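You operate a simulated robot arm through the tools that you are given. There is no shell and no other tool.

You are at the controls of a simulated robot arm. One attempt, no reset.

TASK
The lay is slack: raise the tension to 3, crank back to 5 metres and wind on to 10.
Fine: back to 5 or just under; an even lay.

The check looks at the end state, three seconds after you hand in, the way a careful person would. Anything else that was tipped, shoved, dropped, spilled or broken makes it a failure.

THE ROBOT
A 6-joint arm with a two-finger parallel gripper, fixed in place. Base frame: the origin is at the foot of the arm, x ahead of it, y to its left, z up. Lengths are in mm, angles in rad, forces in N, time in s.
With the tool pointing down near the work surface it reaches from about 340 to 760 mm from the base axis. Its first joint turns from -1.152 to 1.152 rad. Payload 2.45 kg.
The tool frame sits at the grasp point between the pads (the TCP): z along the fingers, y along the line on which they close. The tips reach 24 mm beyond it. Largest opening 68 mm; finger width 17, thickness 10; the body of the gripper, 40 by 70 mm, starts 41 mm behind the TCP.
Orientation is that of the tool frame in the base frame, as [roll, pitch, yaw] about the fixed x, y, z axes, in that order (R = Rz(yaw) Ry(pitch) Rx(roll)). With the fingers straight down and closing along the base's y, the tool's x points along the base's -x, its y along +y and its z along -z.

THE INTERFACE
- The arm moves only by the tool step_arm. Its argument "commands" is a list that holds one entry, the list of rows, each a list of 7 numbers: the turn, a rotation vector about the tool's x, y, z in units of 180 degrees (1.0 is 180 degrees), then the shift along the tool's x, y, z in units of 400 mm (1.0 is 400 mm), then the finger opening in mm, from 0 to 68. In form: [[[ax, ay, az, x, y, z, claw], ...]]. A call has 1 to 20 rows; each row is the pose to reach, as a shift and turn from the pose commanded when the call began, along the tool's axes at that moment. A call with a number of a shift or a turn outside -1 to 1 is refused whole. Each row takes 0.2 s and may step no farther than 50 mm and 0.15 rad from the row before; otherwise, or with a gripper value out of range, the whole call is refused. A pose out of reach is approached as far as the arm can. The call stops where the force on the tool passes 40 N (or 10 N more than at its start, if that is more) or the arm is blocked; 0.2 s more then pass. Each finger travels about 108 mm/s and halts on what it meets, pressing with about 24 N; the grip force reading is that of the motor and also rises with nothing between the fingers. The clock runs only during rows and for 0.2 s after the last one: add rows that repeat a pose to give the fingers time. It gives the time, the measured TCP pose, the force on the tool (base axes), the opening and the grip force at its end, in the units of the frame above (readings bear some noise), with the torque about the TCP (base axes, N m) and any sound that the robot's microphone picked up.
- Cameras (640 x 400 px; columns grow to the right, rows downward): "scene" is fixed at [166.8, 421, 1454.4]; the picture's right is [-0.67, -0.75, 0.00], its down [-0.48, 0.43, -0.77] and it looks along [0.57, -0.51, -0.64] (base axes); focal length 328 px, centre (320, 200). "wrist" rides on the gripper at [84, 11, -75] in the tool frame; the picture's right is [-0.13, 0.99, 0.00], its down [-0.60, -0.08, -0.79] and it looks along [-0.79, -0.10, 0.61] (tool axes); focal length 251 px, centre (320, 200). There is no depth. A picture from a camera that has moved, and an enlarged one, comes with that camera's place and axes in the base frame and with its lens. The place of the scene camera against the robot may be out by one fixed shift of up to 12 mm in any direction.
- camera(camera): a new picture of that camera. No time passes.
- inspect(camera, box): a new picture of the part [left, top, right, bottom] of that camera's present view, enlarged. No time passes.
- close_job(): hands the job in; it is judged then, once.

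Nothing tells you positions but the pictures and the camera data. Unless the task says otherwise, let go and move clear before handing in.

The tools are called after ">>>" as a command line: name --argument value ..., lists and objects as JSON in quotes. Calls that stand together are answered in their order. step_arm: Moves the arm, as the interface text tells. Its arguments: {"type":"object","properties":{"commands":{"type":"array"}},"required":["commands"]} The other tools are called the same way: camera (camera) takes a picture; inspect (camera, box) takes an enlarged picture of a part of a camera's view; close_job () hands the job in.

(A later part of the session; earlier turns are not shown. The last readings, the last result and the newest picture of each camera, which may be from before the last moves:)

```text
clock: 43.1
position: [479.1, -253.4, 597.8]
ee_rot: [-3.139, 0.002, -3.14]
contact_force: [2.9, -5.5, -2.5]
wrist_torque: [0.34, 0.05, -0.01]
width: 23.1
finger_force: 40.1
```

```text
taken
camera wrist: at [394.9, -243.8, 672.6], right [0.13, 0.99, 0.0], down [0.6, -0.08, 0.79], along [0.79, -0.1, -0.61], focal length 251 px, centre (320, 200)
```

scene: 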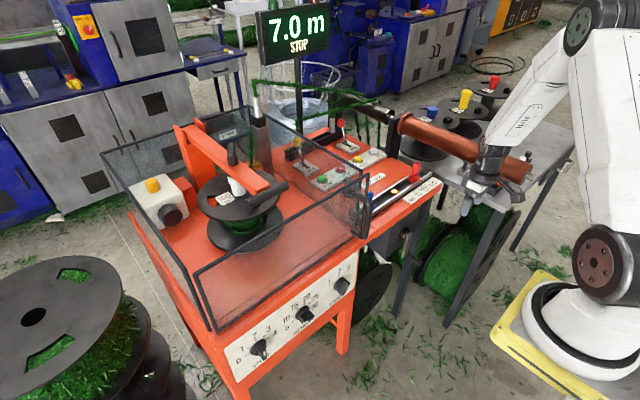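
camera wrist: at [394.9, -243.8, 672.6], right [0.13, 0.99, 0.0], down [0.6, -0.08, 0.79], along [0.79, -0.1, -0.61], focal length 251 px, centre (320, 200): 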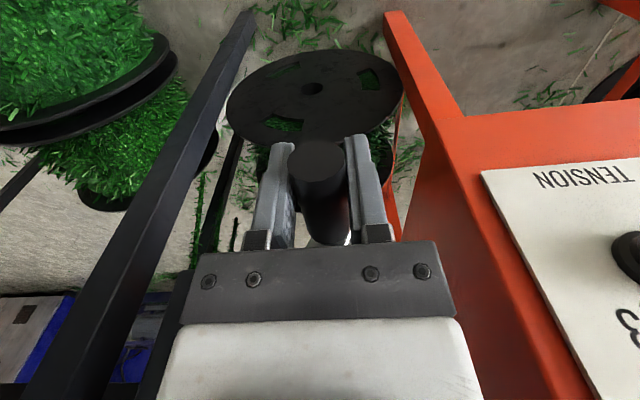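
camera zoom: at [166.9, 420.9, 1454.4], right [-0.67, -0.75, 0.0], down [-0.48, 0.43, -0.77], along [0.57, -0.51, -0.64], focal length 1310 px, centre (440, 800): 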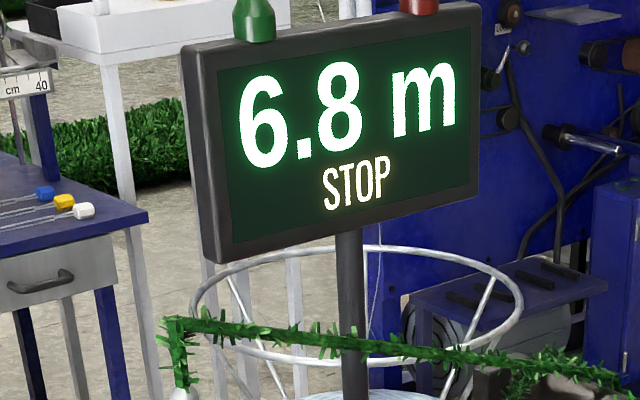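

The crank turns freely and the count fell to 6.8, so this is the right direction at roughly 0.2 m per 25°. I'll continue along the circle in small checked arcs.

>>> step_arm --commands '[[[0, 0, 0, 0, 0.0205, -0.0115, 15], [0, 0, 0, 0, 0.0395, -0.0238, 15], [0, 0, 0, 0, 0.0575, -0.0385, 15], [0, 0, 0, 0, 0.073, -0.055, 15]]]'

>>> inspect --camera "scene" --box '[230, 0, 350, 100]'

>>> camera --camera "wrist"

```text
clock: 44.1
position: [478.8, -225.6, 619.8]
ee_rot: [-3.141, -0.001, -3.141]
contact_force: [-0.7, -6.7, -1.5]
wrist_torque: [0.36, 0.2, 0.02]
width: 23.6
finger_force: 39.4
```

```text
4.00 times, centred on (290, 50) of scene
camera zoom: at [166.8, 420.9, 1454.4], right [-0.67, -0.75, 0.0], down [-0.48, 0.43, -0.77], along [0.57, -0.51, -0.64], focal length 1310 px, centre (440, 800)
```

zoom: 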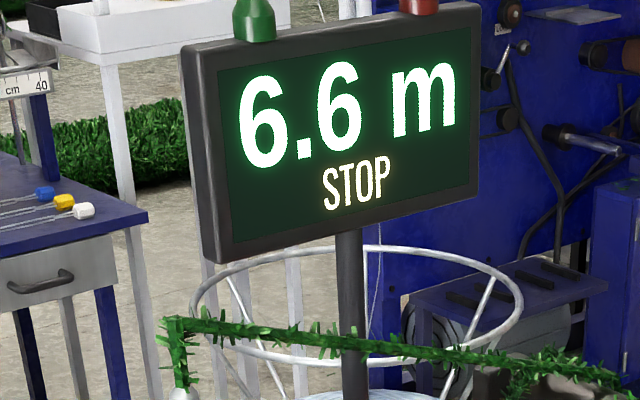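

```text
taken
camera wrist: at [394.7, -214.2, 695.0], right [0.13, 0.99, 0.0], down [0.6, -0.08, 0.79], along [0.79, -0.1, -0.61], focal length 251 px, centre (320, 200)
```

wrist: 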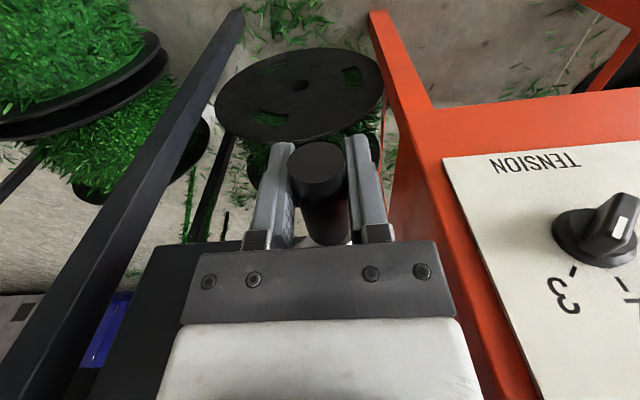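

It reads 6.6 with low forces, which suggests about 3 m per turn. Continuing through the side of the circle.

>>> step_arm --commands '[[[0, 0, 0, 0, 0.0265, -0.0375, 15], [0, 0, 0, 0, 0.0445, -0.08, 15], [0, 0, 0, 0, 0.0533, -0.125, 15], [0, 0, 0, 0, 0.0523, -0.171, 15]]]'

>>> inspect --camera "scene" --box '[230, 0, 350, 100]'

>>> camera --camera "wrist"

```text
clock: 45.1
position: [480.0, -205.9, 688.0]
ee_rot: [-3.141, 0.006, 3.141]
contact_force: [-6.1, -30.7, -13.3]
wrist_torque: [0.41, -0.19, 0.04]
width: 23.6
finger_force: 39.9
```

```text
4.00 times, centred on (290, 50) of scene
camera zoom: at [166.9, 420.3, 1454.6], right [-0.67, -0.75, 0.0], down [-0.48, 0.43, -0.77], along [0.57, -0.51, -0.64], focal length 1310 px, centre (440, 800)
```

zoom: 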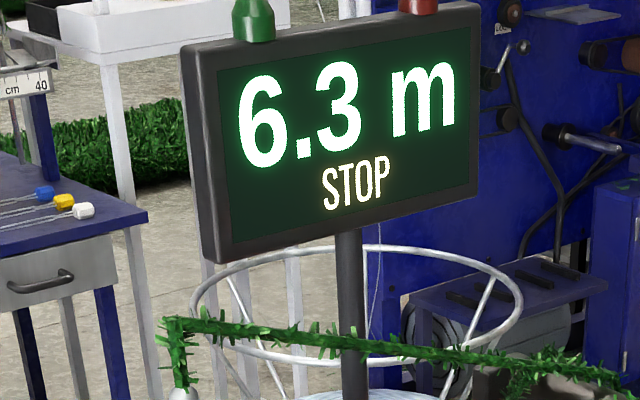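

```text
taken
camera wrist: at [395.2, -195.7, 762.7], right [0.13, 0.99, 0.0], down [0.6, -0.08, 0.8], along [0.79, -0.11, -0.61], focal length 251 px, centre (320, 200)
```

wrist: 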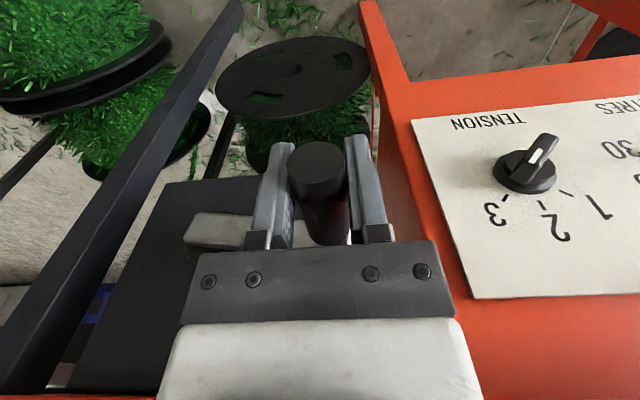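

It reads 6.3, with some outward side load, so the real crank radius is nearer 84 mm. I'm correcting the circle and continuing over the top.

>>> step_arm --commands '[[[0, 0, 0, 0, -0.0235, -0.042, 15], [0, 0, 0, 0, -0.0443, -0.0808, 15], [0, 0, 0, 0, -0.0723, -0.1143, 15], [0, 0, 0, 0, -0.107, -0.1413, 15]]]'

>>> inspect --camera "scene" --box '[230, 0, 350, 100]'

>>> camera --camera "wrist"

>>> inspect --camera "scene" --box '[340, 130, 500, 280]'

```text
clock: 46.1
position: [479.4, -248.0, 744.8]
ee_rot: [3.141, 0.001, -3.141]
contact_force: [4.1, 12.5, 12.9]
wrist_torque: [0.25, 0.0, 0.03]
width: 23.6
finger_force: 39.5
```

```text
4.00 times, centred on (290, 50) of scene
camera zoom: at [166.7, 421.4, 1454.3], right [-0.67, -0.75, 0.0], down [-0.48, 0.43, -0.77], along [0.57, -0.51, -0.64], focal length 1310 px, centre (440, 800)
```

zoom: 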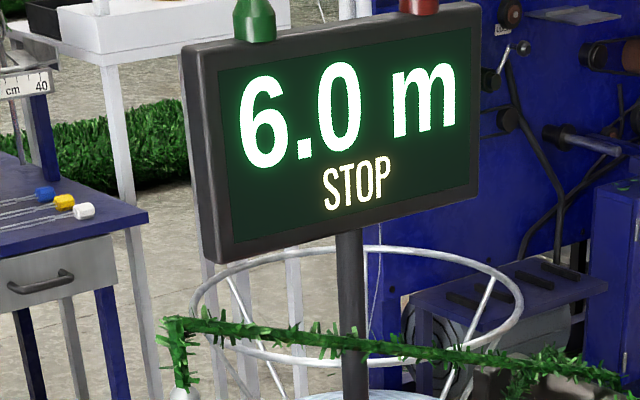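

```text
taken
camera wrist: at [394.6, -236.6, 820.1], right [0.13, 0.99, 0.0], down [0.6, -0.08, 0.79], along [0.79, -0.1, -0.61], focal length 251 px, centre (320, 200)
```

wrist: 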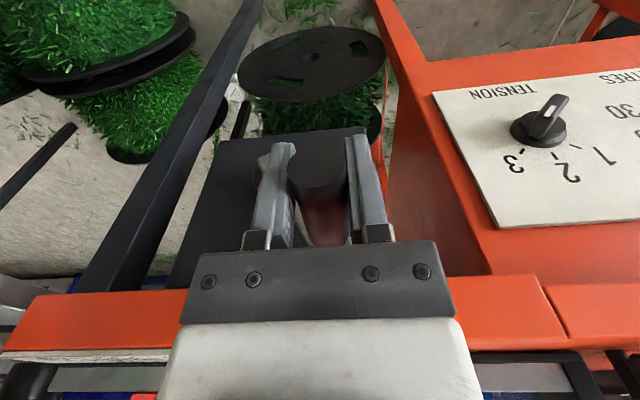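

```text
2.67 times, centred on (420, 205) of scene
camera zoom: at [166.7, 421.4, 1454.3], right [-0.67, -0.75, 0.0], down [-0.48, 0.43, -0.77], along [0.57, -0.51, -0.64], focal length 874 px, centre (53, 187)
```

zoom: 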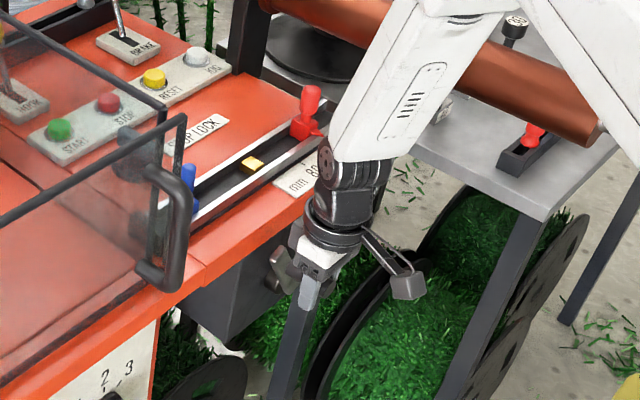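

It reads 6.0 after about 148°, so 5.0 should come near 295–300°. Continuing over the top of the circle.

>>> step_arm --commands '[[[0, 0, 0, 0, -0.0395, -0.0255, 15], [0, 0, 0, 0, -0.082, -0.0363, 15], [0, 0, 0, 0, -0.126, -0.0378, 15], [0, 0, 0, 0, -0.1693, -0.03, 15]]]'

>>> inspect --camera "scene" --box '[230, 0, 350, 100]'

>>> camera --camera "wrist"

```text
clock: 47.1
position: [478.8, -314.4, 756.8]
ee_rot: [-3.14, 0.002, 3.141]
contact_force: [0.7, 1.8, -1.7]
wrist_torque: [0.14, -0.47, 0.01]
width: 23.9
finger_force: 24.0
```

```text
4.00 times, centred on (290, 50) of scene
camera zoom: at [166.8, 421.1, 1454.4], right [-0.67, -0.75, 0.0], down [-0.48, 0.43, -0.77], along [0.57, -0.51, -0.64], focal length 1310 px, centre (440, 800)
```

zoom: 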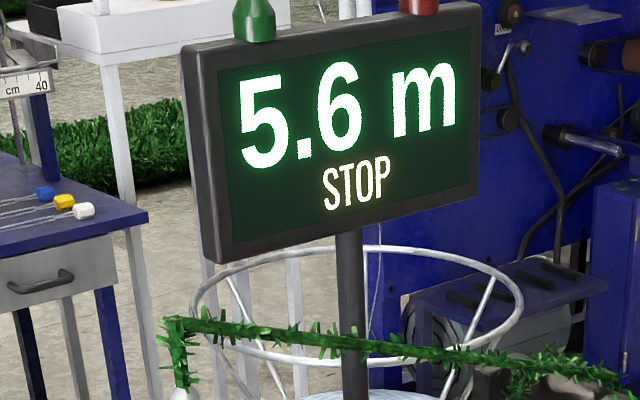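

```text
taken
camera wrist: at [394.1, -304.7, 831.4], right [0.13, 0.99, 0.0], down [0.6, -0.08, 0.79], along [0.79, -0.1, -0.61], focal length 251 px, centre (320, 200)
```

wrist: 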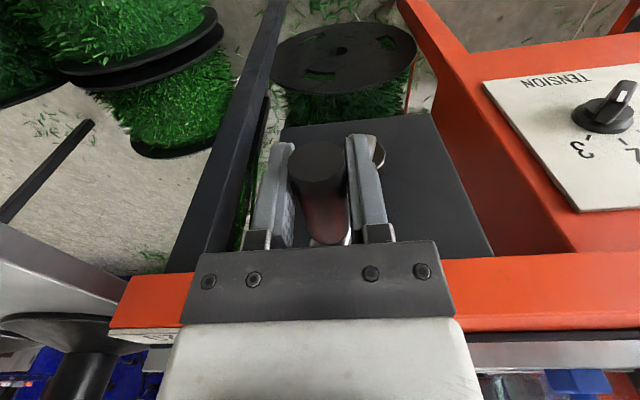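

It reads 5.6 at about 196° with very low forces. Continuing down the far side.

>>> step_arm --commands '[[[0, 0, 0, 0, -0.0405, 0.0165, 15], [0, 0, 0, 0, -0.077, 0.0415, 15], [0, 0, 0, 0, -0.1075, 0.0735, 15], [0, 0, 0, 0, -0.1308, 0.111, 15]]]'

>>> inspect --camera "scene" --box '[230, 0, 350, 100]'

>>> camera --camera "scene"

```text
clock: 48.1
position: [479.5, -366.9, 712.7]
ee_rot: [-3.141, 0.002, 3.141]
contact_force: [0.0, 6.1, -2.2]
wrist_torque: [0.16, -0.38, -0.01]
width: 23.9
finger_force: 24.3
```

```text
4.00 times, centred on (290, 50) of scene
camera zoom: at [166.8, 421.1, 1454.4], right [-0.67, -0.75, 0.0], down [-0.48, 0.43, -0.77], along [0.57, -0.51, -0.64], focal length 1310 px, centre (440, 800)
```

zoom: 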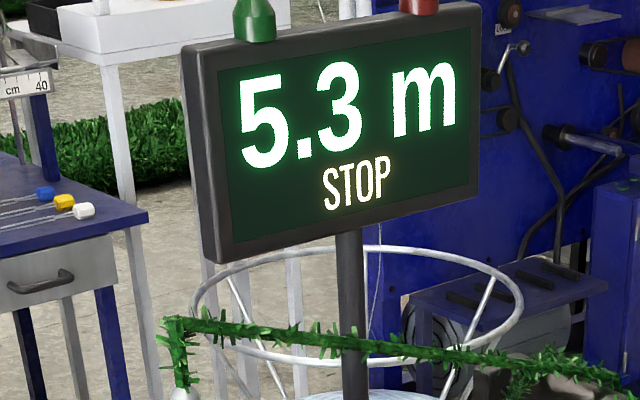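

```text
taken
```

scene: 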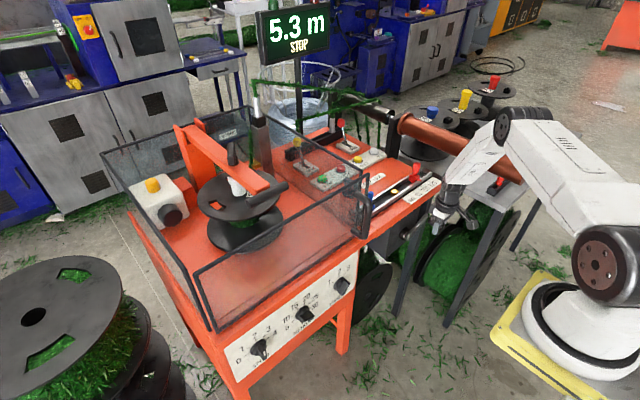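

It reads 5.3 at about 244°. I'll go in smaller arcs now towards 5.0.

>>> step_arm --commands '[[[0, 0, 0, 0, -0.015, 0.0418, 15], [0, 0, 0, 0, -0.021, 0.0858, 15], [0, 0, 0, 0, -0.018, 0.13, 15]]]'

>>> inspect --camera "scene" --box '[230, 0, 350, 100]'

>>> camera --camera "wrist"

```text
clock: 48.9
position: [479.6, -373.4, 659.8]
ee_rot: [-3.141, 0.002, 3.141]
contact_force: [-4.2, 4.8, 5.2]
wrist_torque: [0.33, -0.19, 0.01]
width: 23.4
finger_force: 40.0
```

```text
4.00 times, centred on (290, 50) of scene
camera zoom: at [166.7, 421.2, 1454.4], right [-0.67, -0.75, 0.0], down [-0.48, 0.43, -0.77], along [0.57, -0.51, -0.64], focal length 1310 px, centre (440, 800)
```

zoom: 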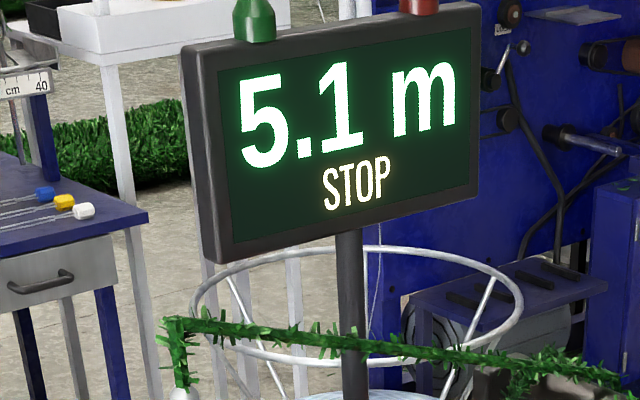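

```text
taken
camera wrist: at [395.0, -363.8, 735.0], right [0.13, 0.99, 0.0], down [0.6, -0.08, 0.79], along [0.79, -0.1, -0.61], focal length 251 px, centre (320, 200)
```

wrist: 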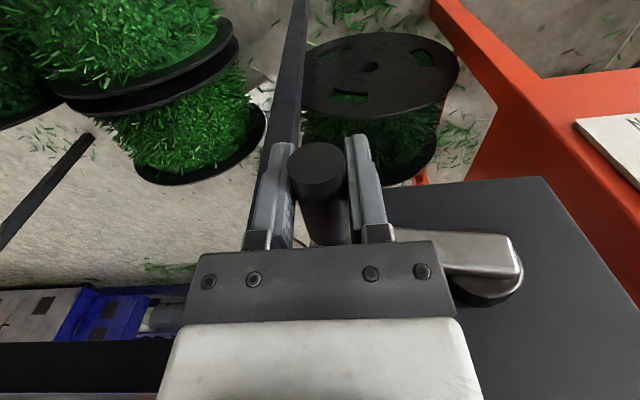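

It reads 5.1. Now going in 6° nudges.

>>> step_arm --commands '[[[0, 0, 0, 0, 0.002, 0.0108, 15], [0, 0, 0, 0, 0.005, 0.0215, 15]]]'

>>> inspect --camera "scene" --box '[230, 0, 350, 100]'

```text
clock: 49.5
position: [479.4, -372.2, 651.7]
ee_rot: [-3.14, 0.002, -3.14]
contact_force: [-4.7, -0.5, 3.7]
wrist_torque: [0.29, 0.16, 0.0]
width: 23.5
finger_force: 40.0
```

```text
4.00 times, centred on (290, 50) of scene
camera zoom: at [166.7, 421.0, 1454.4], right [-0.67, -0.75, 0.0], down [-0.48, 0.43, -0.77], along [0.57, -0.51, -0.64], focal length 1310 px, centre (440, 800)
```

zoom: 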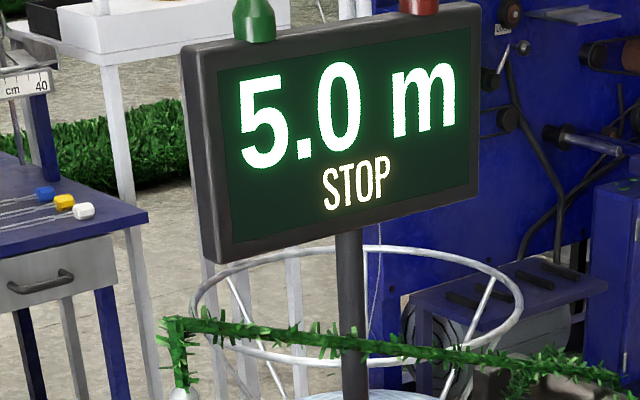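

It reads 5.0. I'll go a touch further so it is surely at or just under 5.

>>> step_arm --commands '[[[0, 0, 0, 0, 0.006, 0.0175, 15], [0, 0, 0, 0, 0.013, 0.0348, 15]]]'

>>> inspect --camera "scene" --box '[230, 0, 350, 100]'

```text
clock: 50.1
position: [479.8, -368.7, 638.4]
ee_rot: [-3.138, 0.003, 3.14]
contact_force: [-8.4, -10.9, 0.5]
wrist_torque: [0.34, -0.15, -0.04]
width: 23.7
finger_force: 39.8
```

```text
4.00 times, centred on (290, 50) of scene
camera zoom: at [166.7, 420.8, 1454.5], right [-0.67, -0.75, 0.0], down [-0.48, 0.43, -0.77], along [0.57, -0.51, -0.64], focal length 1310 px, centre (440, 800)
```

zoom: 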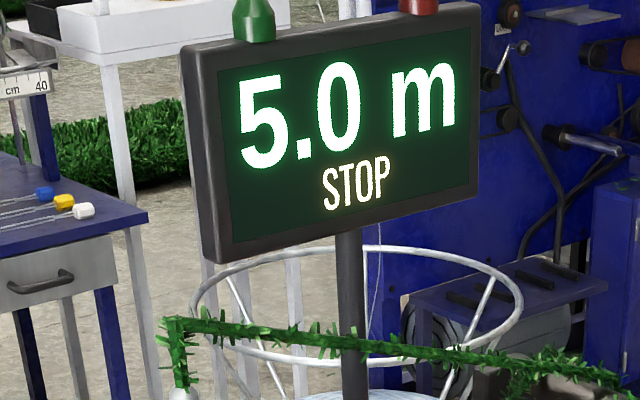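

>>> step_arm --commands '[[[0, 0, 0, 0, 0.0064, 0.0113, 15], [0, 0, 0, 0, 0.0128, 0.0225, 15]]]'

>>> inspect --camera "scene" --box '[230, 0, 350, 100]'

```text
clock: 50.7
position: [478.6, -364.7, 630.7]
ee_rot: [-3.135, 0.006, 3.14]
contact_force: [-5.8, -31.1, -13.3]
wrist_torque: [0.51, -0.1, 0.08]
width: 23.5
finger_force: 39.4
```

```text
4.00 times, centred on (290, 50) of scene
camera zoom: at [166.9, 420.3, 1454.6], right [-0.67, -0.75, 0.0], down [-0.48, 0.43, -0.77], along [0.57, -0.51, -0.64], focal length 1310 px, centre (440, 800)
```

zoom: 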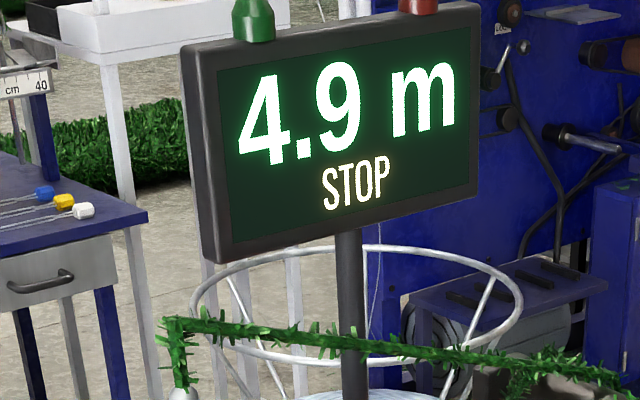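

It reads 4.9, just under 5. I'll relax the side load, open, and back straight out, then check that the count holds.

>>> step_arm --commands '[[[0, 0, 0, 0, -0.0075, -0.0063, 15], [0, 0, 0, 0, -0.0075, -0.0063, 30], [0, 0, 0, 0, -0.0075, -0.0063, 56], [0, 0, 0, 0, -0.0075, -0.0063, 60], [0, 0, 0, 0.06, -0.0075, -0.0063, 60], [0, 0, 0, 0.16, -0.0075, -0.0063, 60], [0, 0, 0, 0.16, -0.0075, -0.0063, 60]]]'

>>> inspect --camera "scene" --box '[230, 0, 350, 100]'

>>> camera --camera "wrist"

>>> camera --camera "scene"

```text
clock: 52.3
position: [414.5, -365.6, 631.2]
ee_rot: [-3.14, 0.003, 3.141]
contact_force: [-0.7, -0.5, 0.1]
wrist_torque: [0.02, -0.02, 0.03]
width: 59.6
finger_force: 0.0
```

```text
4.00 times, centred on (290, 50) of scene
camera zoom: at [166.8, 421.0, 1454.4], right [-0.67, -0.75, 0.0], down [-0.48, 0.43, -0.77], along [0.57, -0.51, -0.64], focal length 1310 px, centre (440, 800)
```

zoom: 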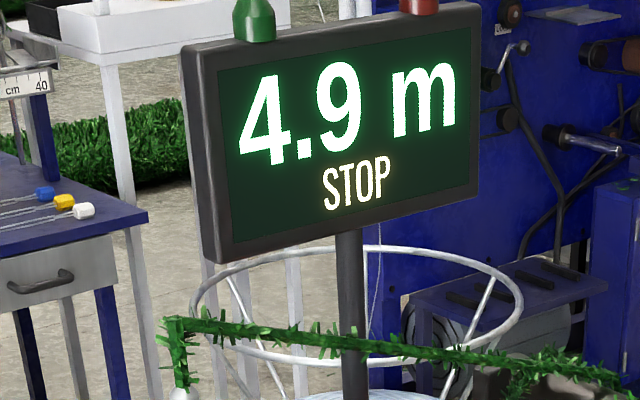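

```text
taken
camera wrist: at [330.4, -355.6, 706.3], right [0.13, 0.99, 0.0], down [0.6, -0.08, 0.79], along [0.79, -0.1, -0.61], focal length 251 px, centre (320, 200)
```

wrist: 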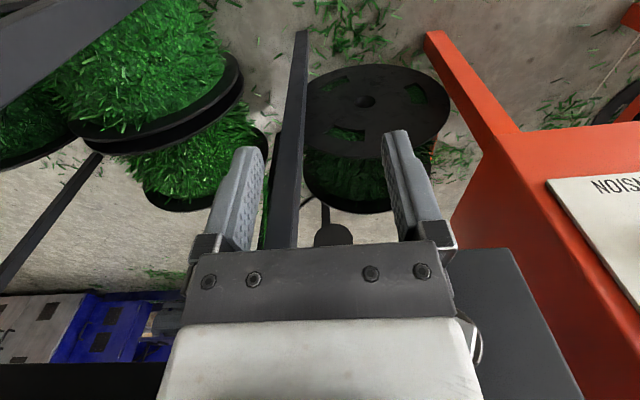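

```text
taken
```

scene: 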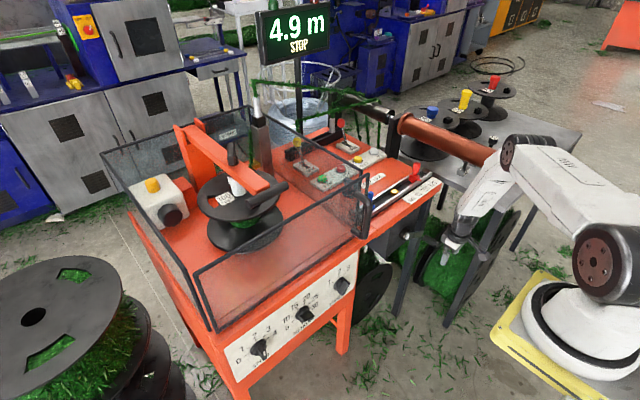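

The count holds at 4.9 with STOP showing. Next I raise the arm well away from the crank and take a precise look at the START button, which I place near (805, −160, 825).

>>> step_arm --commands '[[[0, 0, 0, 0, 0.01, -0.11, 50], [0, 0, 0, 0, 0.03, -0.22, 40], [0, 0, 0, 0, 0.06, -0.33, 30], [0, 0, 0, -0.01, 0.09, -0.44, 20], [0, 0, 0, -0.02, 0.12, -0.55, 10], [0, 0, 0, -0.04, 0.16, -0.66, 5], [0, 0, 0, -0.06, 0.22, -0.76, 0], [0, 0, 0, -0.08, 0.29, -0.84, 0], [0, 0, 0, -0.1, 0.36, -0.9, 0], [0, 0, 0, -0.1, 0.4, -0.95, 0], [0, 0, 0, -0.1, 0.4, -0.95, 0]]]'

>>> camera --camera "wrist"

>>> camera --camera "scene"

>>> inspect --camera "wrist" --box '[240, 150, 440, 260]'

```text
clock: 54.7
position: [454.0, -206.0, 1010.9]
ee_rot: [3.141, 0.002, -3.141]
contact_force: [0.5, 0.8, 0.4]
wrist_torque: [-0.01, 0.03, -0.01]
width: 0.0
finger_force: 23.3
```

```text
taken
camera wrist: at [370.0, -194.7, 1086.2], right [0.13, 0.99, 0.0], down [0.6, -0.08, 0.79], along [0.79, -0.1, -0.61], focal length 251 px, centre (320, 200)
```

wrist: 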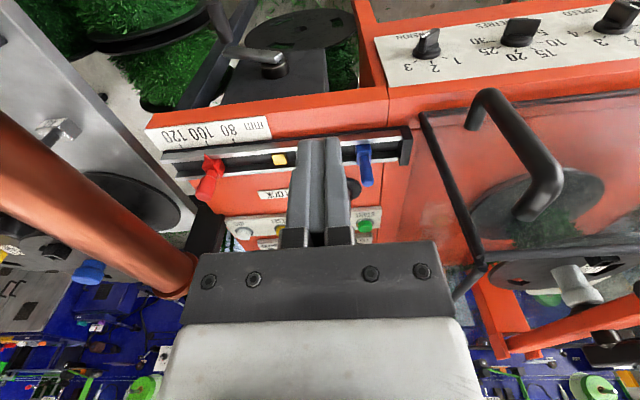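

```text
taken
```

scene: 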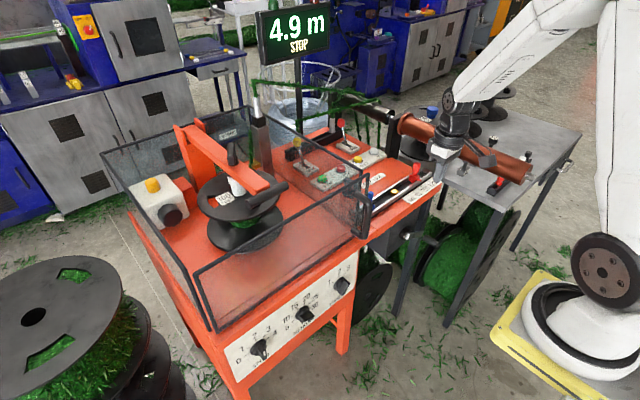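

```text
3.20 times, centred on (340, 205) of wrist
camera zoom: at [370.0, -194.7, 1086.2], right [0.13, 0.99, 0.0], down [0.6, -0.08, 0.79], along [0.79, -0.1, -0.61], focal length 805 px, centre (256, 184)
```

zoom: 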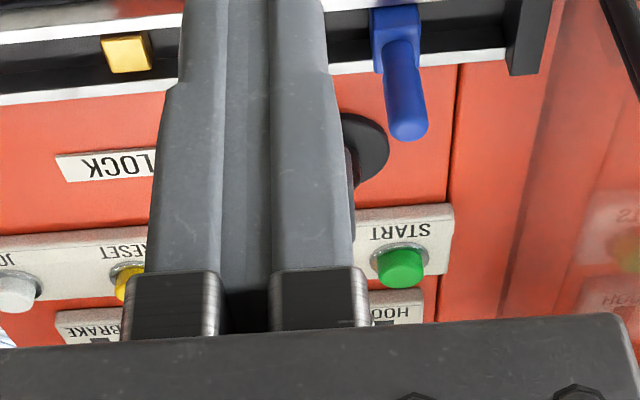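

START is confirmed near (804, −160, 822). I'll reach over with closed fingers, tool pitched about 40° down and yawed so the arm stays clear of the guard corner, stopping 80 mm above the button.

>>> step_arm --commands '[[[-0.0054, -0.0305, -0.0115, -0.0925, 0.0111, 0.02, 0], [-0.0108, -0.0611, -0.0231, -0.185, 0.0222, 0.04, 0], [-0.0162, -0.0916, -0.0346, -0.2775, 0.0333, 0.065, 0], [-0.0216, -0.1222, -0.0462, -0.37, 0.0444, 0.09, 0], [-0.0269, -0.1527, -0.0577, -0.4625, 0.0556, 0.115, 0], [-0.0323, -0.1833, -0.0693, -0.555, 0.0667, 0.14, 0], [-0.0377, -0.2138, -0.0808, -0.6475, 0.0778, 0.165, 0], [-0.0431, -0.2444, -0.0924, -0.74, 0.0889, 0.19, 0], [-0.0485, -0.2749, -0.1039, -0.8325, 0.1, 0.215, 0], [-0.0485, -0.2749, -0.1039, -0.8325, 0.1, 0.215, 0]]]'

>>> camera --camera "wrist"

>>> camera --camera "scene"

```text
clock: 56.9
position: [788.1, -164.4, 924.9]
ee_rot: [-3.14, 0.874, -2.791]
contact_force: [0.4, -0.2, 0.3]
wrist_torque: [0.0, -0.02, 0.0]
width: 0.0
finger_force: 23.4
```

```text
taken
camera wrist: at [679.2, -193.1, 908.9], right [-0.26, 0.96, 0.1], down [-0.18, -0.15, 0.97], along [0.95, 0.24, 0.21], focal length 251 px, centre (320, 200)
```

wrist: 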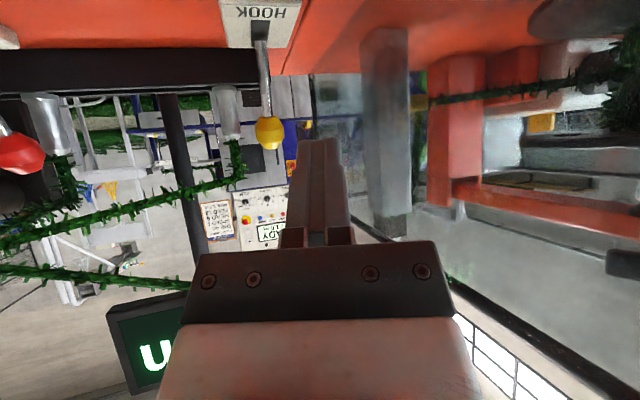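

```text
taken
```

scene: 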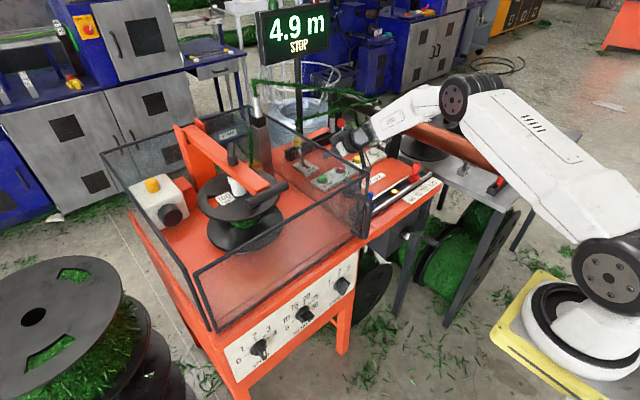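

I'm hovering over START. A close look to verify the fingertip against the button.

>>> inspect --camera "scene" --box '[280, 100, 420, 210]'

>>> inspect --camera "scene" --box '[305, 130, 375, 195]'

```text
3.64 times, centred on (350, 155) of scene
camera zoom: at [166.8, 421.0, 1454.4], right [-0.67, -0.75, 0.0], down [-0.48, 0.43, -0.77], along [0.57, -0.51, -0.64], focal length 1191 px, centre (211, 364)
```

zoom: 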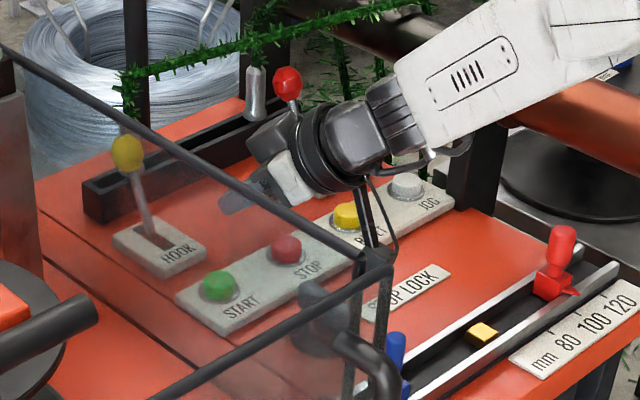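

```text
6.15 times, centred on (340, 162) of scene
camera zoom: at [166.8, 421.0, 1454.4], right [-0.67, -0.75, 0.0], down [-0.48, 0.43, -0.77], along [0.57, -0.51, -0.64], focal length 2016 px, centre (197, 431)
```

zoom: 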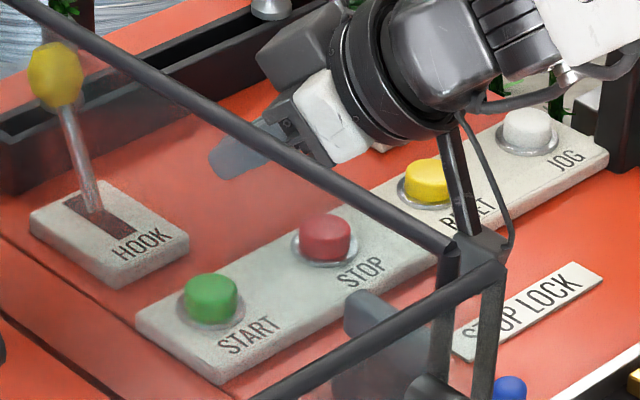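

The fingertip is right above START. I'm descending to just above the cap.

>>> step_arm --commands '[[[0, 0, 0, 0.0706, -0.0035, 0.0715, 0], [0, 0, 0, 0.1089, -0.0035, 0.1037, 0], [0, 0, 0, 0.1185, -0.0035, 0.1117, 0], [0, 0, 0, 0.1185, -0.0035, 0.1117, 0]]]'

>>> inspect --camera "scene" --box '[305, 130, 375, 195]'

>>> camera --camera "wrist"

```text
clock: 57.5
position: [794.8, -169.5, 877.7]
ee_rot: [-3.121, 0.883, -2.784]
contact_force: [-5.0, -3.0, 10.8]
wrist_torque: [-0.46, 1.32, 0.13]
width: 0.0
finger_force: 23.2
stopped in row 3: the force on the tool passed its limit at 74 N (the readings are from after the stop); the commanded pose is now the measured one
```

```text
6.15 times, centred on (340, 162) of scene
camera zoom: at [166.5, 421.0, 1454.4], right [-0.67, -0.75, 0.0], down [-0.48, 0.43, -0.77], along [0.57, -0.51, -0.64], focal length 2016 px, centre (197, 431)
```

zoom: 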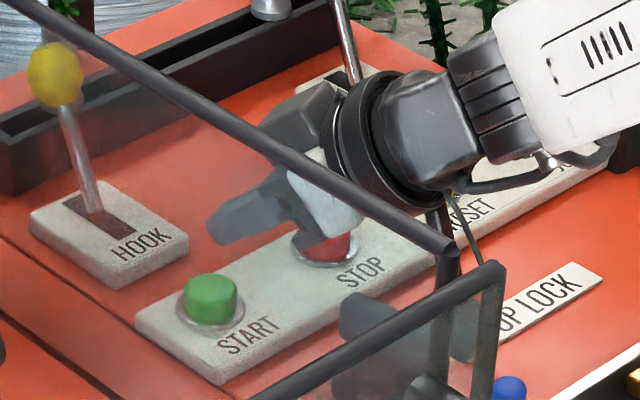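

```text
taken
camera wrist: at [686.5, -198.0, 861.5], right [-0.26, 0.96, 0.09], down [-0.2, -0.14, 0.97], along [0.95, 0.23, 0.22], focal length 251 px, centre (320, 200)
```

wrist: 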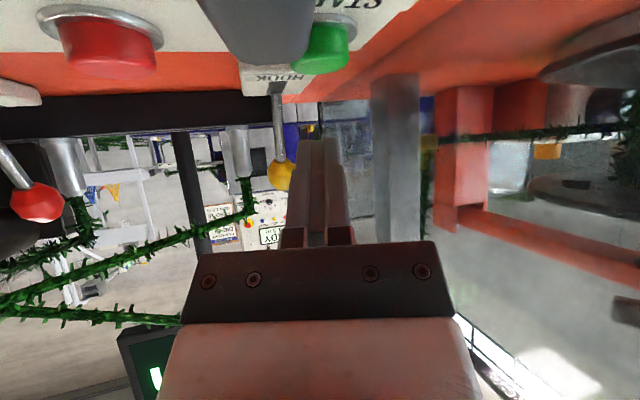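

The wrist camera met the upright STOP LOCK lever on the way down, and the arm stopped. I'll lift straight off and check that the lever hasn't been disturbed.

>>> step_arm --commands '[[[0, 0, 0, -0.07, -0.001, -0.058, 0], [0, 0, 0, -0.14, -0.002, -0.115, 0], [0, 0, 0, -0.193, -0.003, -0.159, 0], [0, 0, 0, -0.193, -0.003, -0.159, 0]]]'

>>> inspect --camera "scene" --box '[305, 130, 395, 215]'

>>> camera --camera "scene"

>>> camera --camera "wrist"

```text
clock: 58.5
position: [793.9, -169.4, 976.8]
ee_rot: [-3.129, 0.885, -2.788]
contact_force: [0.1, -0.6, -0.2]
wrist_torque: [0.01, 0.02, 0.04]
width: 0.0
finger_force: 23.7
```

```text
4.71 times, centred on (350, 172) of scene
camera zoom: at [166.8, 421.0, 1454.4], right [-0.67, -0.75, 0.0], down [-0.48, 0.43, -0.77], along [0.57, -0.51, -0.64], focal length 1542 px, centre (179, 329)
```

zoom: 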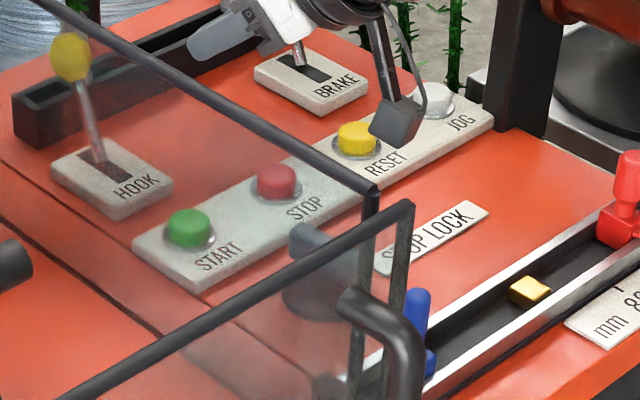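

```text
taken
```

scene: 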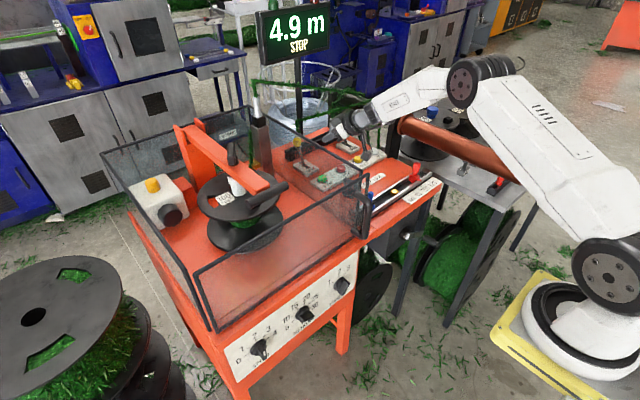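

```text
taken
camera wrist: at [685.6, -197.7, 959.7], right [-0.26, 0.96, 0.09], down [-0.19, -0.14, 0.97], along [0.95, 0.23, 0.22], focal length 251 px, centre (320, 200)
```

wrist: 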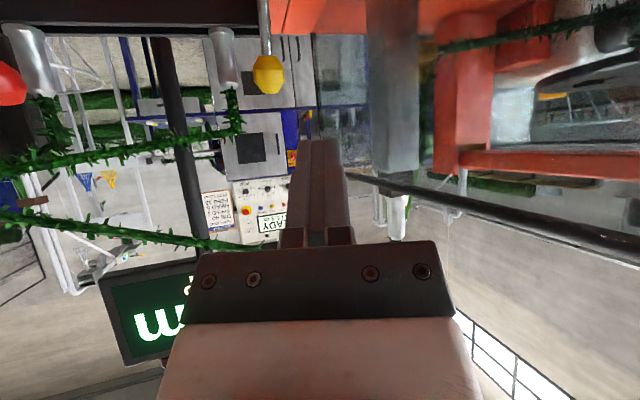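

The STOP LOCK lever looks unchanged. I'll raise further and roll the gripper 180° so the camera rides above instead of below, leaving only the slim fingers near the lever.

>>> step_arm --commands '[[[0, 0, 0, -0.0772, -0.0013, -0.0635, 0], [0, 0, 0, -0.1545, -0.0026, -0.127, 0], [0, 0, 0.0455, -0.1545, -0.0026, -0.127, 0], [0, 0, 0.091, -0.1545, -0.0026, -0.127, 0], [0, 0, 0.1365, -0.1545, -0.0026, -0.127, 0], [0, 0, 0.182, -0.1545, -0.0026, -0.127, 0], [0, 0, 0.2275, -0.1545, -0.0026, -0.127, 0], [0, 0, 0.273, -0.1545, -0.0026, -0.127, 0], [0, 0, 0.3185, -0.1545, -0.0026, -0.127, 0], [0, 0, 0.364, -0.1545, -0.0026, -0.127, 0], [0, 0, 0.4095, -0.1545, -0.0026, -0.127, 0], [0, 0, 0.455, -0.1545, -0.0026, -0.127, 0], [0, 0, 0.5, -0.1545, -0.0026, -0.127, 0], [0, 0, 0.5, -0.1545, -0.0026, -0.127, 0]]]'

>>> camera --camera "scene"

```text
clock: 61.5
position: [794.1, -169.7, 1057.8]
ee_rot: [2.256, 0.006, 1.915]
contact_force: [-0.3, 0.2, 0.0]
wrist_torque: [-0.03, 0.01, 0.01]
width: 0.0
finger_force: 23.7
```

```text
taken
```

scene: 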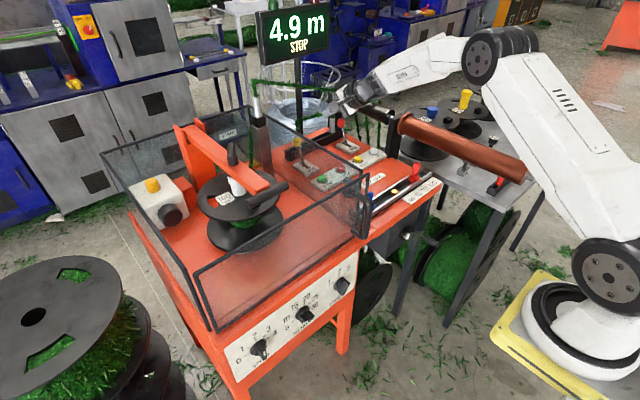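

The roll is tracking well; second half now.

>>> step_arm --commands '[[[0, 0, 0.0455, 0, 0, 0, 0], [0, 0, 0.091, 0, 0, 0, 0], [0, 0, 0.1365, 0, 0, 0, 0], [0, 0, 0.182, 0, 0, 0, 0], [0, 0, 0.2275, 0, 0, 0, 0], [0, 0, 0.273, 0, 0, 0, 0], [0, 0, 0.3185, 0, 0, 0, 0], [0, 0, 0.364, 0, 0, 0, 0], [0, 0, 0.4095, 0, 0, 0, 0], [0, 0, 0.455, 0, 0, 0, 0], [0, 0, 0.5, 0, 0, 0, 0], [0, 0, 0.5, 0, 0, 0, 0]]]'

>>> camera --camera "wrist"

>>> camera --camera "scene"

```text
clock: 64.1
position: [793.9, -169.9, 1058.1]
ee_rot: [3.131, -0.884, 0.352]
contact_force: [-0.3, 1.5, -0.5]
wrist_torque: [-0.02, 0.02, 0.0]
width: 0.0
finger_force: 23.4
```

```text
taken
camera wrist: at [793.4, -181.3, 1169.7], right [0.26, -0.96, -0.09], down [-0.96, -0.26, 0.04], along [-0.06, 0.08, -0.99], focal length 251 px, centre (320, 200)
```

wrist: 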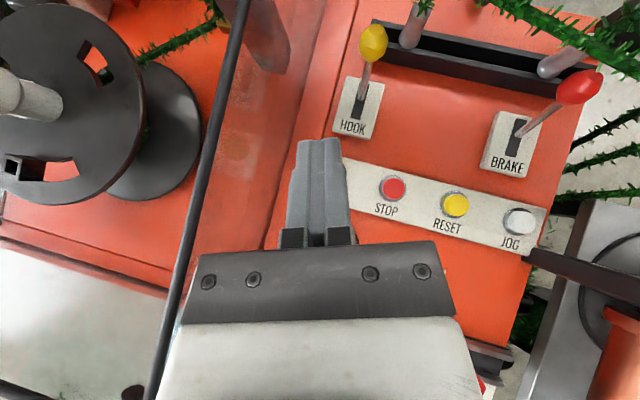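

```text
taken
```

scene: 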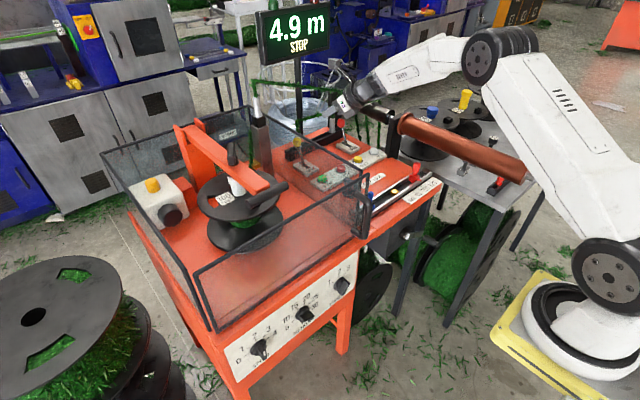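

Now I have an upright top view, with STOP, RESET and JOG visible and START hidden just behind the fingertips, as intended. I'm descending to about 60 mm above it.

>>> step_arm --commands '[[[0, 0, 0, -0.071, -0.003, 0.061, 0], [0, 0, 0, -0.142, -0.006, 0.122, 0], [0, 0, 0, -0.213, -0.009, 0.183, 0], [0, 0, 0, -0.284, -0.0125, 0.2445, 0], [0, 0, 0, -0.284, -0.0125, 0.2445, 0]]]'

>>> camera --camera "wrist"

>>> inspect --camera "scene" --box '[305, 120, 395, 205]'

```text
clock: 65.3
position: [797.2, -164.0, 908.2]
ee_rot: [3.128, -0.884, 0.358]
contact_force: [0.3, -0.1, 0.3]
wrist_torque: [0.03, 0.01, 0.0]
width: 0.0
finger_force: 23.8
```

```text
taken
camera wrist: at [796.2, -175.6, 1020.3], right [0.26, -0.96, -0.09], down [-0.96, -0.26, 0.04], along [-0.06, 0.08, -1.0], focal length 251 px, centre (320, 200)
```

wrist: 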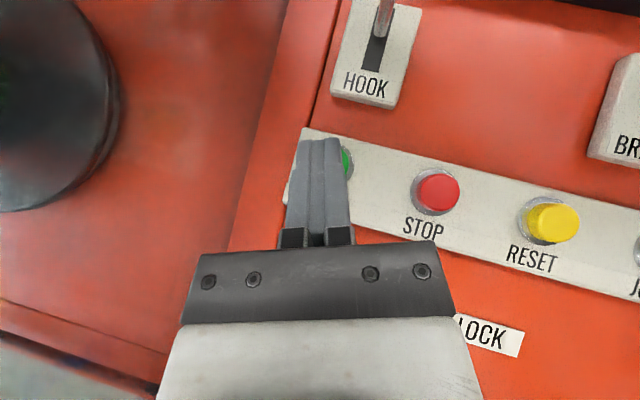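

```text
4.71 times, centred on (350, 162) of scene
camera zoom: at [166.8, 421.0, 1454.4], right [-0.67, -0.75, 0.0], down [-0.48, 0.43, -0.77], along [0.57, -0.51, -0.64], focal length 1542 px, centre (179, 376)
```

zoom: 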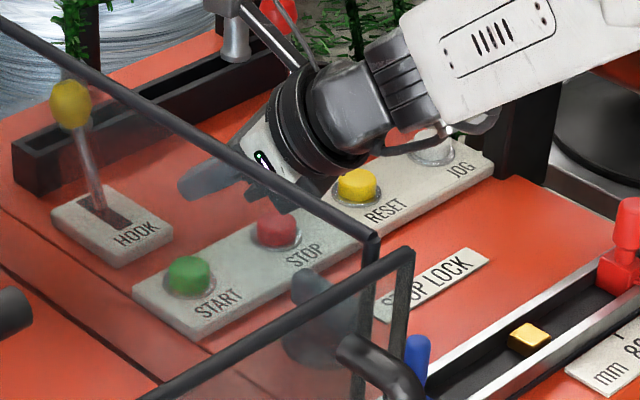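

START lies right under the fingertips. I'm descending to near contact, then pressing in small steps.

>>> step_arm --commands '[[[0, 0, 0, -0.055, -0.002, 0.05, 0], [0, 0, 0, -0.085, -0.002, 0.0738, 0], [0, 0, 0, -0.0908, -0.002, 0.0785, 0], [0, 0, 0, -0.0908, -0.002, 0.0785, 0]]]'

>>> inspect --camera "scene" --box '[305, 130, 375, 195]'

>>> inspect --camera "wrist" --box '[240, 100, 440, 240]'

```text
clock: 66.3
position: [797.8, -164.0, 859.1]
ee_rot: [3.127, -0.882, 0.355]
contact_force: [-0.2, 0.2, -0.5]
wrist_torque: [0.01, -0.01, 0.02]
width: 0.0
finger_force: 23.9
```

```text
6.15 times, centred on (340, 162) of scene
camera zoom: at [166.8, 421.0, 1454.4], right [-0.67, -0.75, 0.0], down [-0.48, 0.43, -0.77], along [0.57, -0.51, -0.64], focal length 2016 px, centre (197, 431)
```

zoom: 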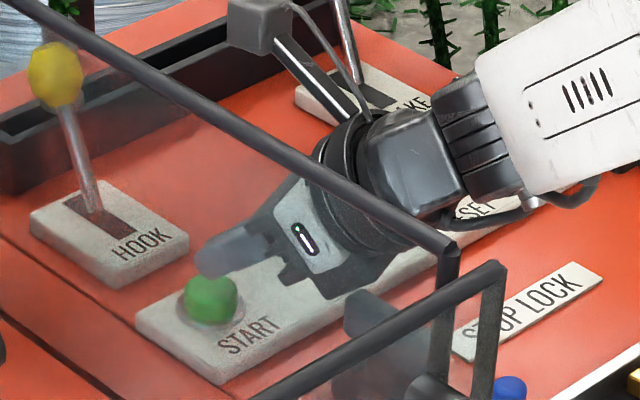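

```text
2.86 times, centred on (340, 170) of wrist
camera zoom: at [796.6, -175.5, 971.6], right [0.26, -0.96, -0.09], down [-0.96, -0.26, 0.04], along [-0.06, 0.08, -1.0], focal length 718 px, centre (263, 286)
```

zoom: 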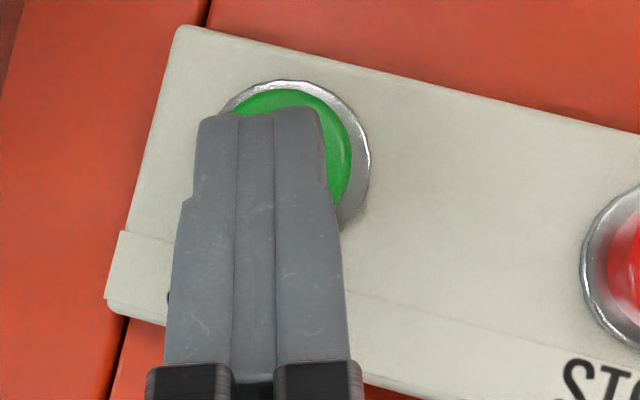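

The fingertip is over the cap but about 7 mm off centre. I'll shift to centre and press down.

>>> step_arm --commands '[[[0, 0, 0, 0.0023, 0.0154, 0.003, 0], [0, 0, 0, -0.0074, 0.0154, 0.011, 0], [0, 0, 0, -0.0132, 0.0154, 0.0157, 0]]]'

>>> camera --camera "scene"

>>> inspect --camera "wrist" --box '[240, 100, 440, 240]'

```text
clock: 67.1
position: [801.2, -169.8, 852.0]
ee_rot: [3.127, -0.881, 0.355]
contact_force: [0.4, -0.3, 0.3]
wrist_torque: [0.01, -0.01, -0.01]
width: 0.0
finger_force: 23.6
```

```text
taken
```

scene: 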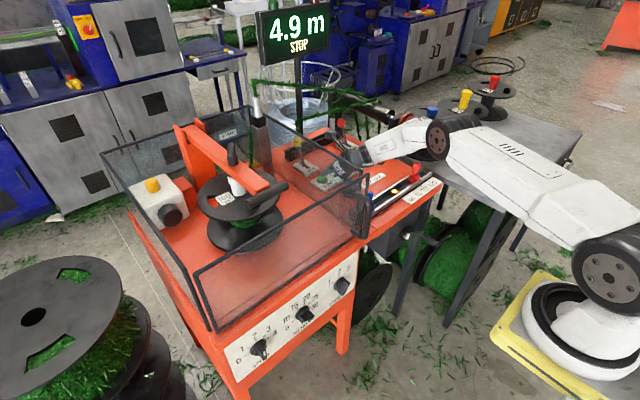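

```text
2.86 times, centred on (340, 170) of wrist
camera zoom: at [800.5, -181.1, 964.3], right [0.26, -0.96, -0.09], down [-0.96, -0.26, 0.04], along [-0.06, 0.08, -1.0], focal length 718 px, centre (263, 286)
```

zoom: 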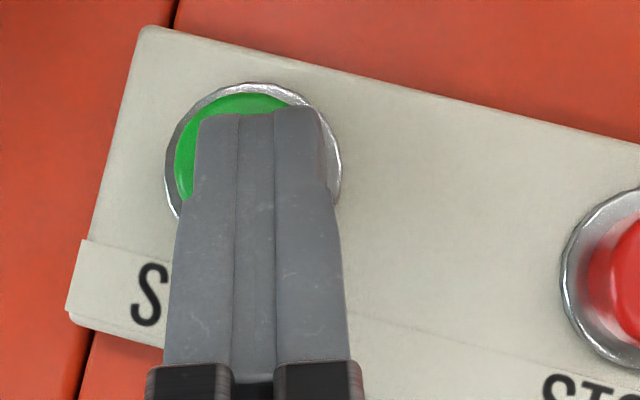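

Centred, with no contact yet. Pressing a few millimetres further.

>>> step_arm --commands '[[[0, 0, 0, -0.0077, 0, 0.0063, 0], [0, 0, 0, -0.0125, 0, 0.0103, 0]]]'

>>> inspect --camera "scene" --box '[230, 0, 350, 100]'

```text
clock: 67.7
position: [803.8, -169.0, 849.3]
ee_rot: [3.124, -0.891, 0.361]
contact_force: [2.5, 3.3, 19.8]
wrist_torque: [-0.31, 1.06, -0.06]
width: 0.0
finger_force: 23.6
```

```text
4.00 times, centred on (290, 50) of scene
camera zoom: at [166.4, 421.2, 1454.4], right [-0.67, -0.75, 0.0], down [-0.48, 0.43, -0.77], along [0.57, -0.51, -0.64], focal length 1310 px, centre (440, 800)
```

zoom: 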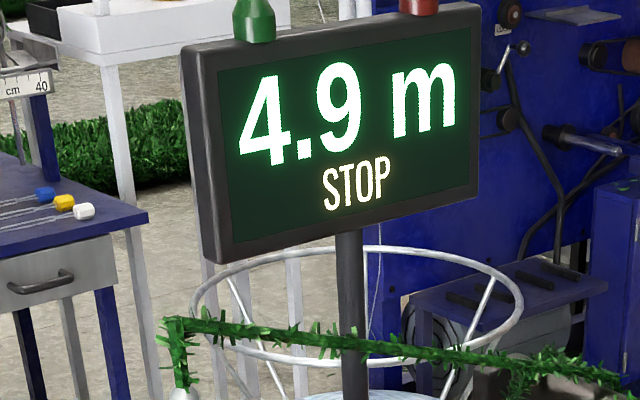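

Contact is made at about 20 N but it isn't running yet, so I'll press slightly deeper.

>>> step_arm --commands '[[[0, 0, 0, -0.003, 0, 0.0024, 0], [0, 0, 0, -0.0045, 0, 0.0036, 0]]]'

>>> inspect --camera "scene" --box '[230, 0, 350, 100]'

>>> inspect --camera "wrist" --box '[240, 100, 440, 240]'

```text
clock: 68.3
position: [805.0, -169.2, 849.1]
ee_rot: [3.119, -0.892, 0.362]
contact_force: [4.5, 6.1, 29.0]
wrist_torque: [-0.48, 1.73, -0.27]
width: 0.2
finger_force: 23.5
```

```text
4.00 times, centred on (290, 50) of scene
camera zoom: at [166.2, 421.4, 1454.4], right [-0.67, -0.75, 0.0], down [-0.48, 0.43, -0.77], along [0.57, -0.51, -0.64], focal length 1310 px, centre (440, 800)
```

zoom: 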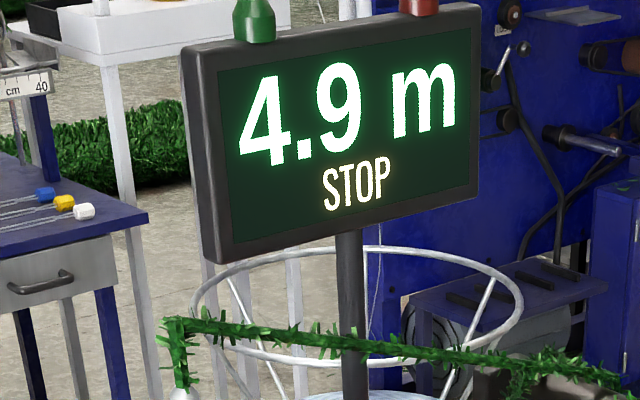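

```text
2.86 times, centred on (340, 170) of wrist
camera zoom: at [802.1, -180.6, 961.6], right [0.26, -0.96, -0.09], down [-0.96, -0.26, 0.03], along [-0.05, 0.08, -1.0], focal length 718 px, centre (263, 286)
```

zoom: 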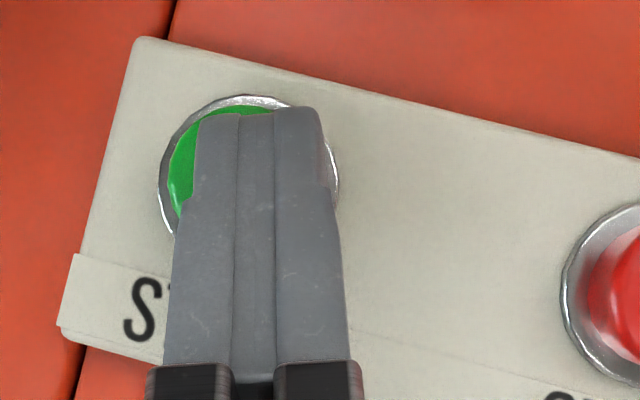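

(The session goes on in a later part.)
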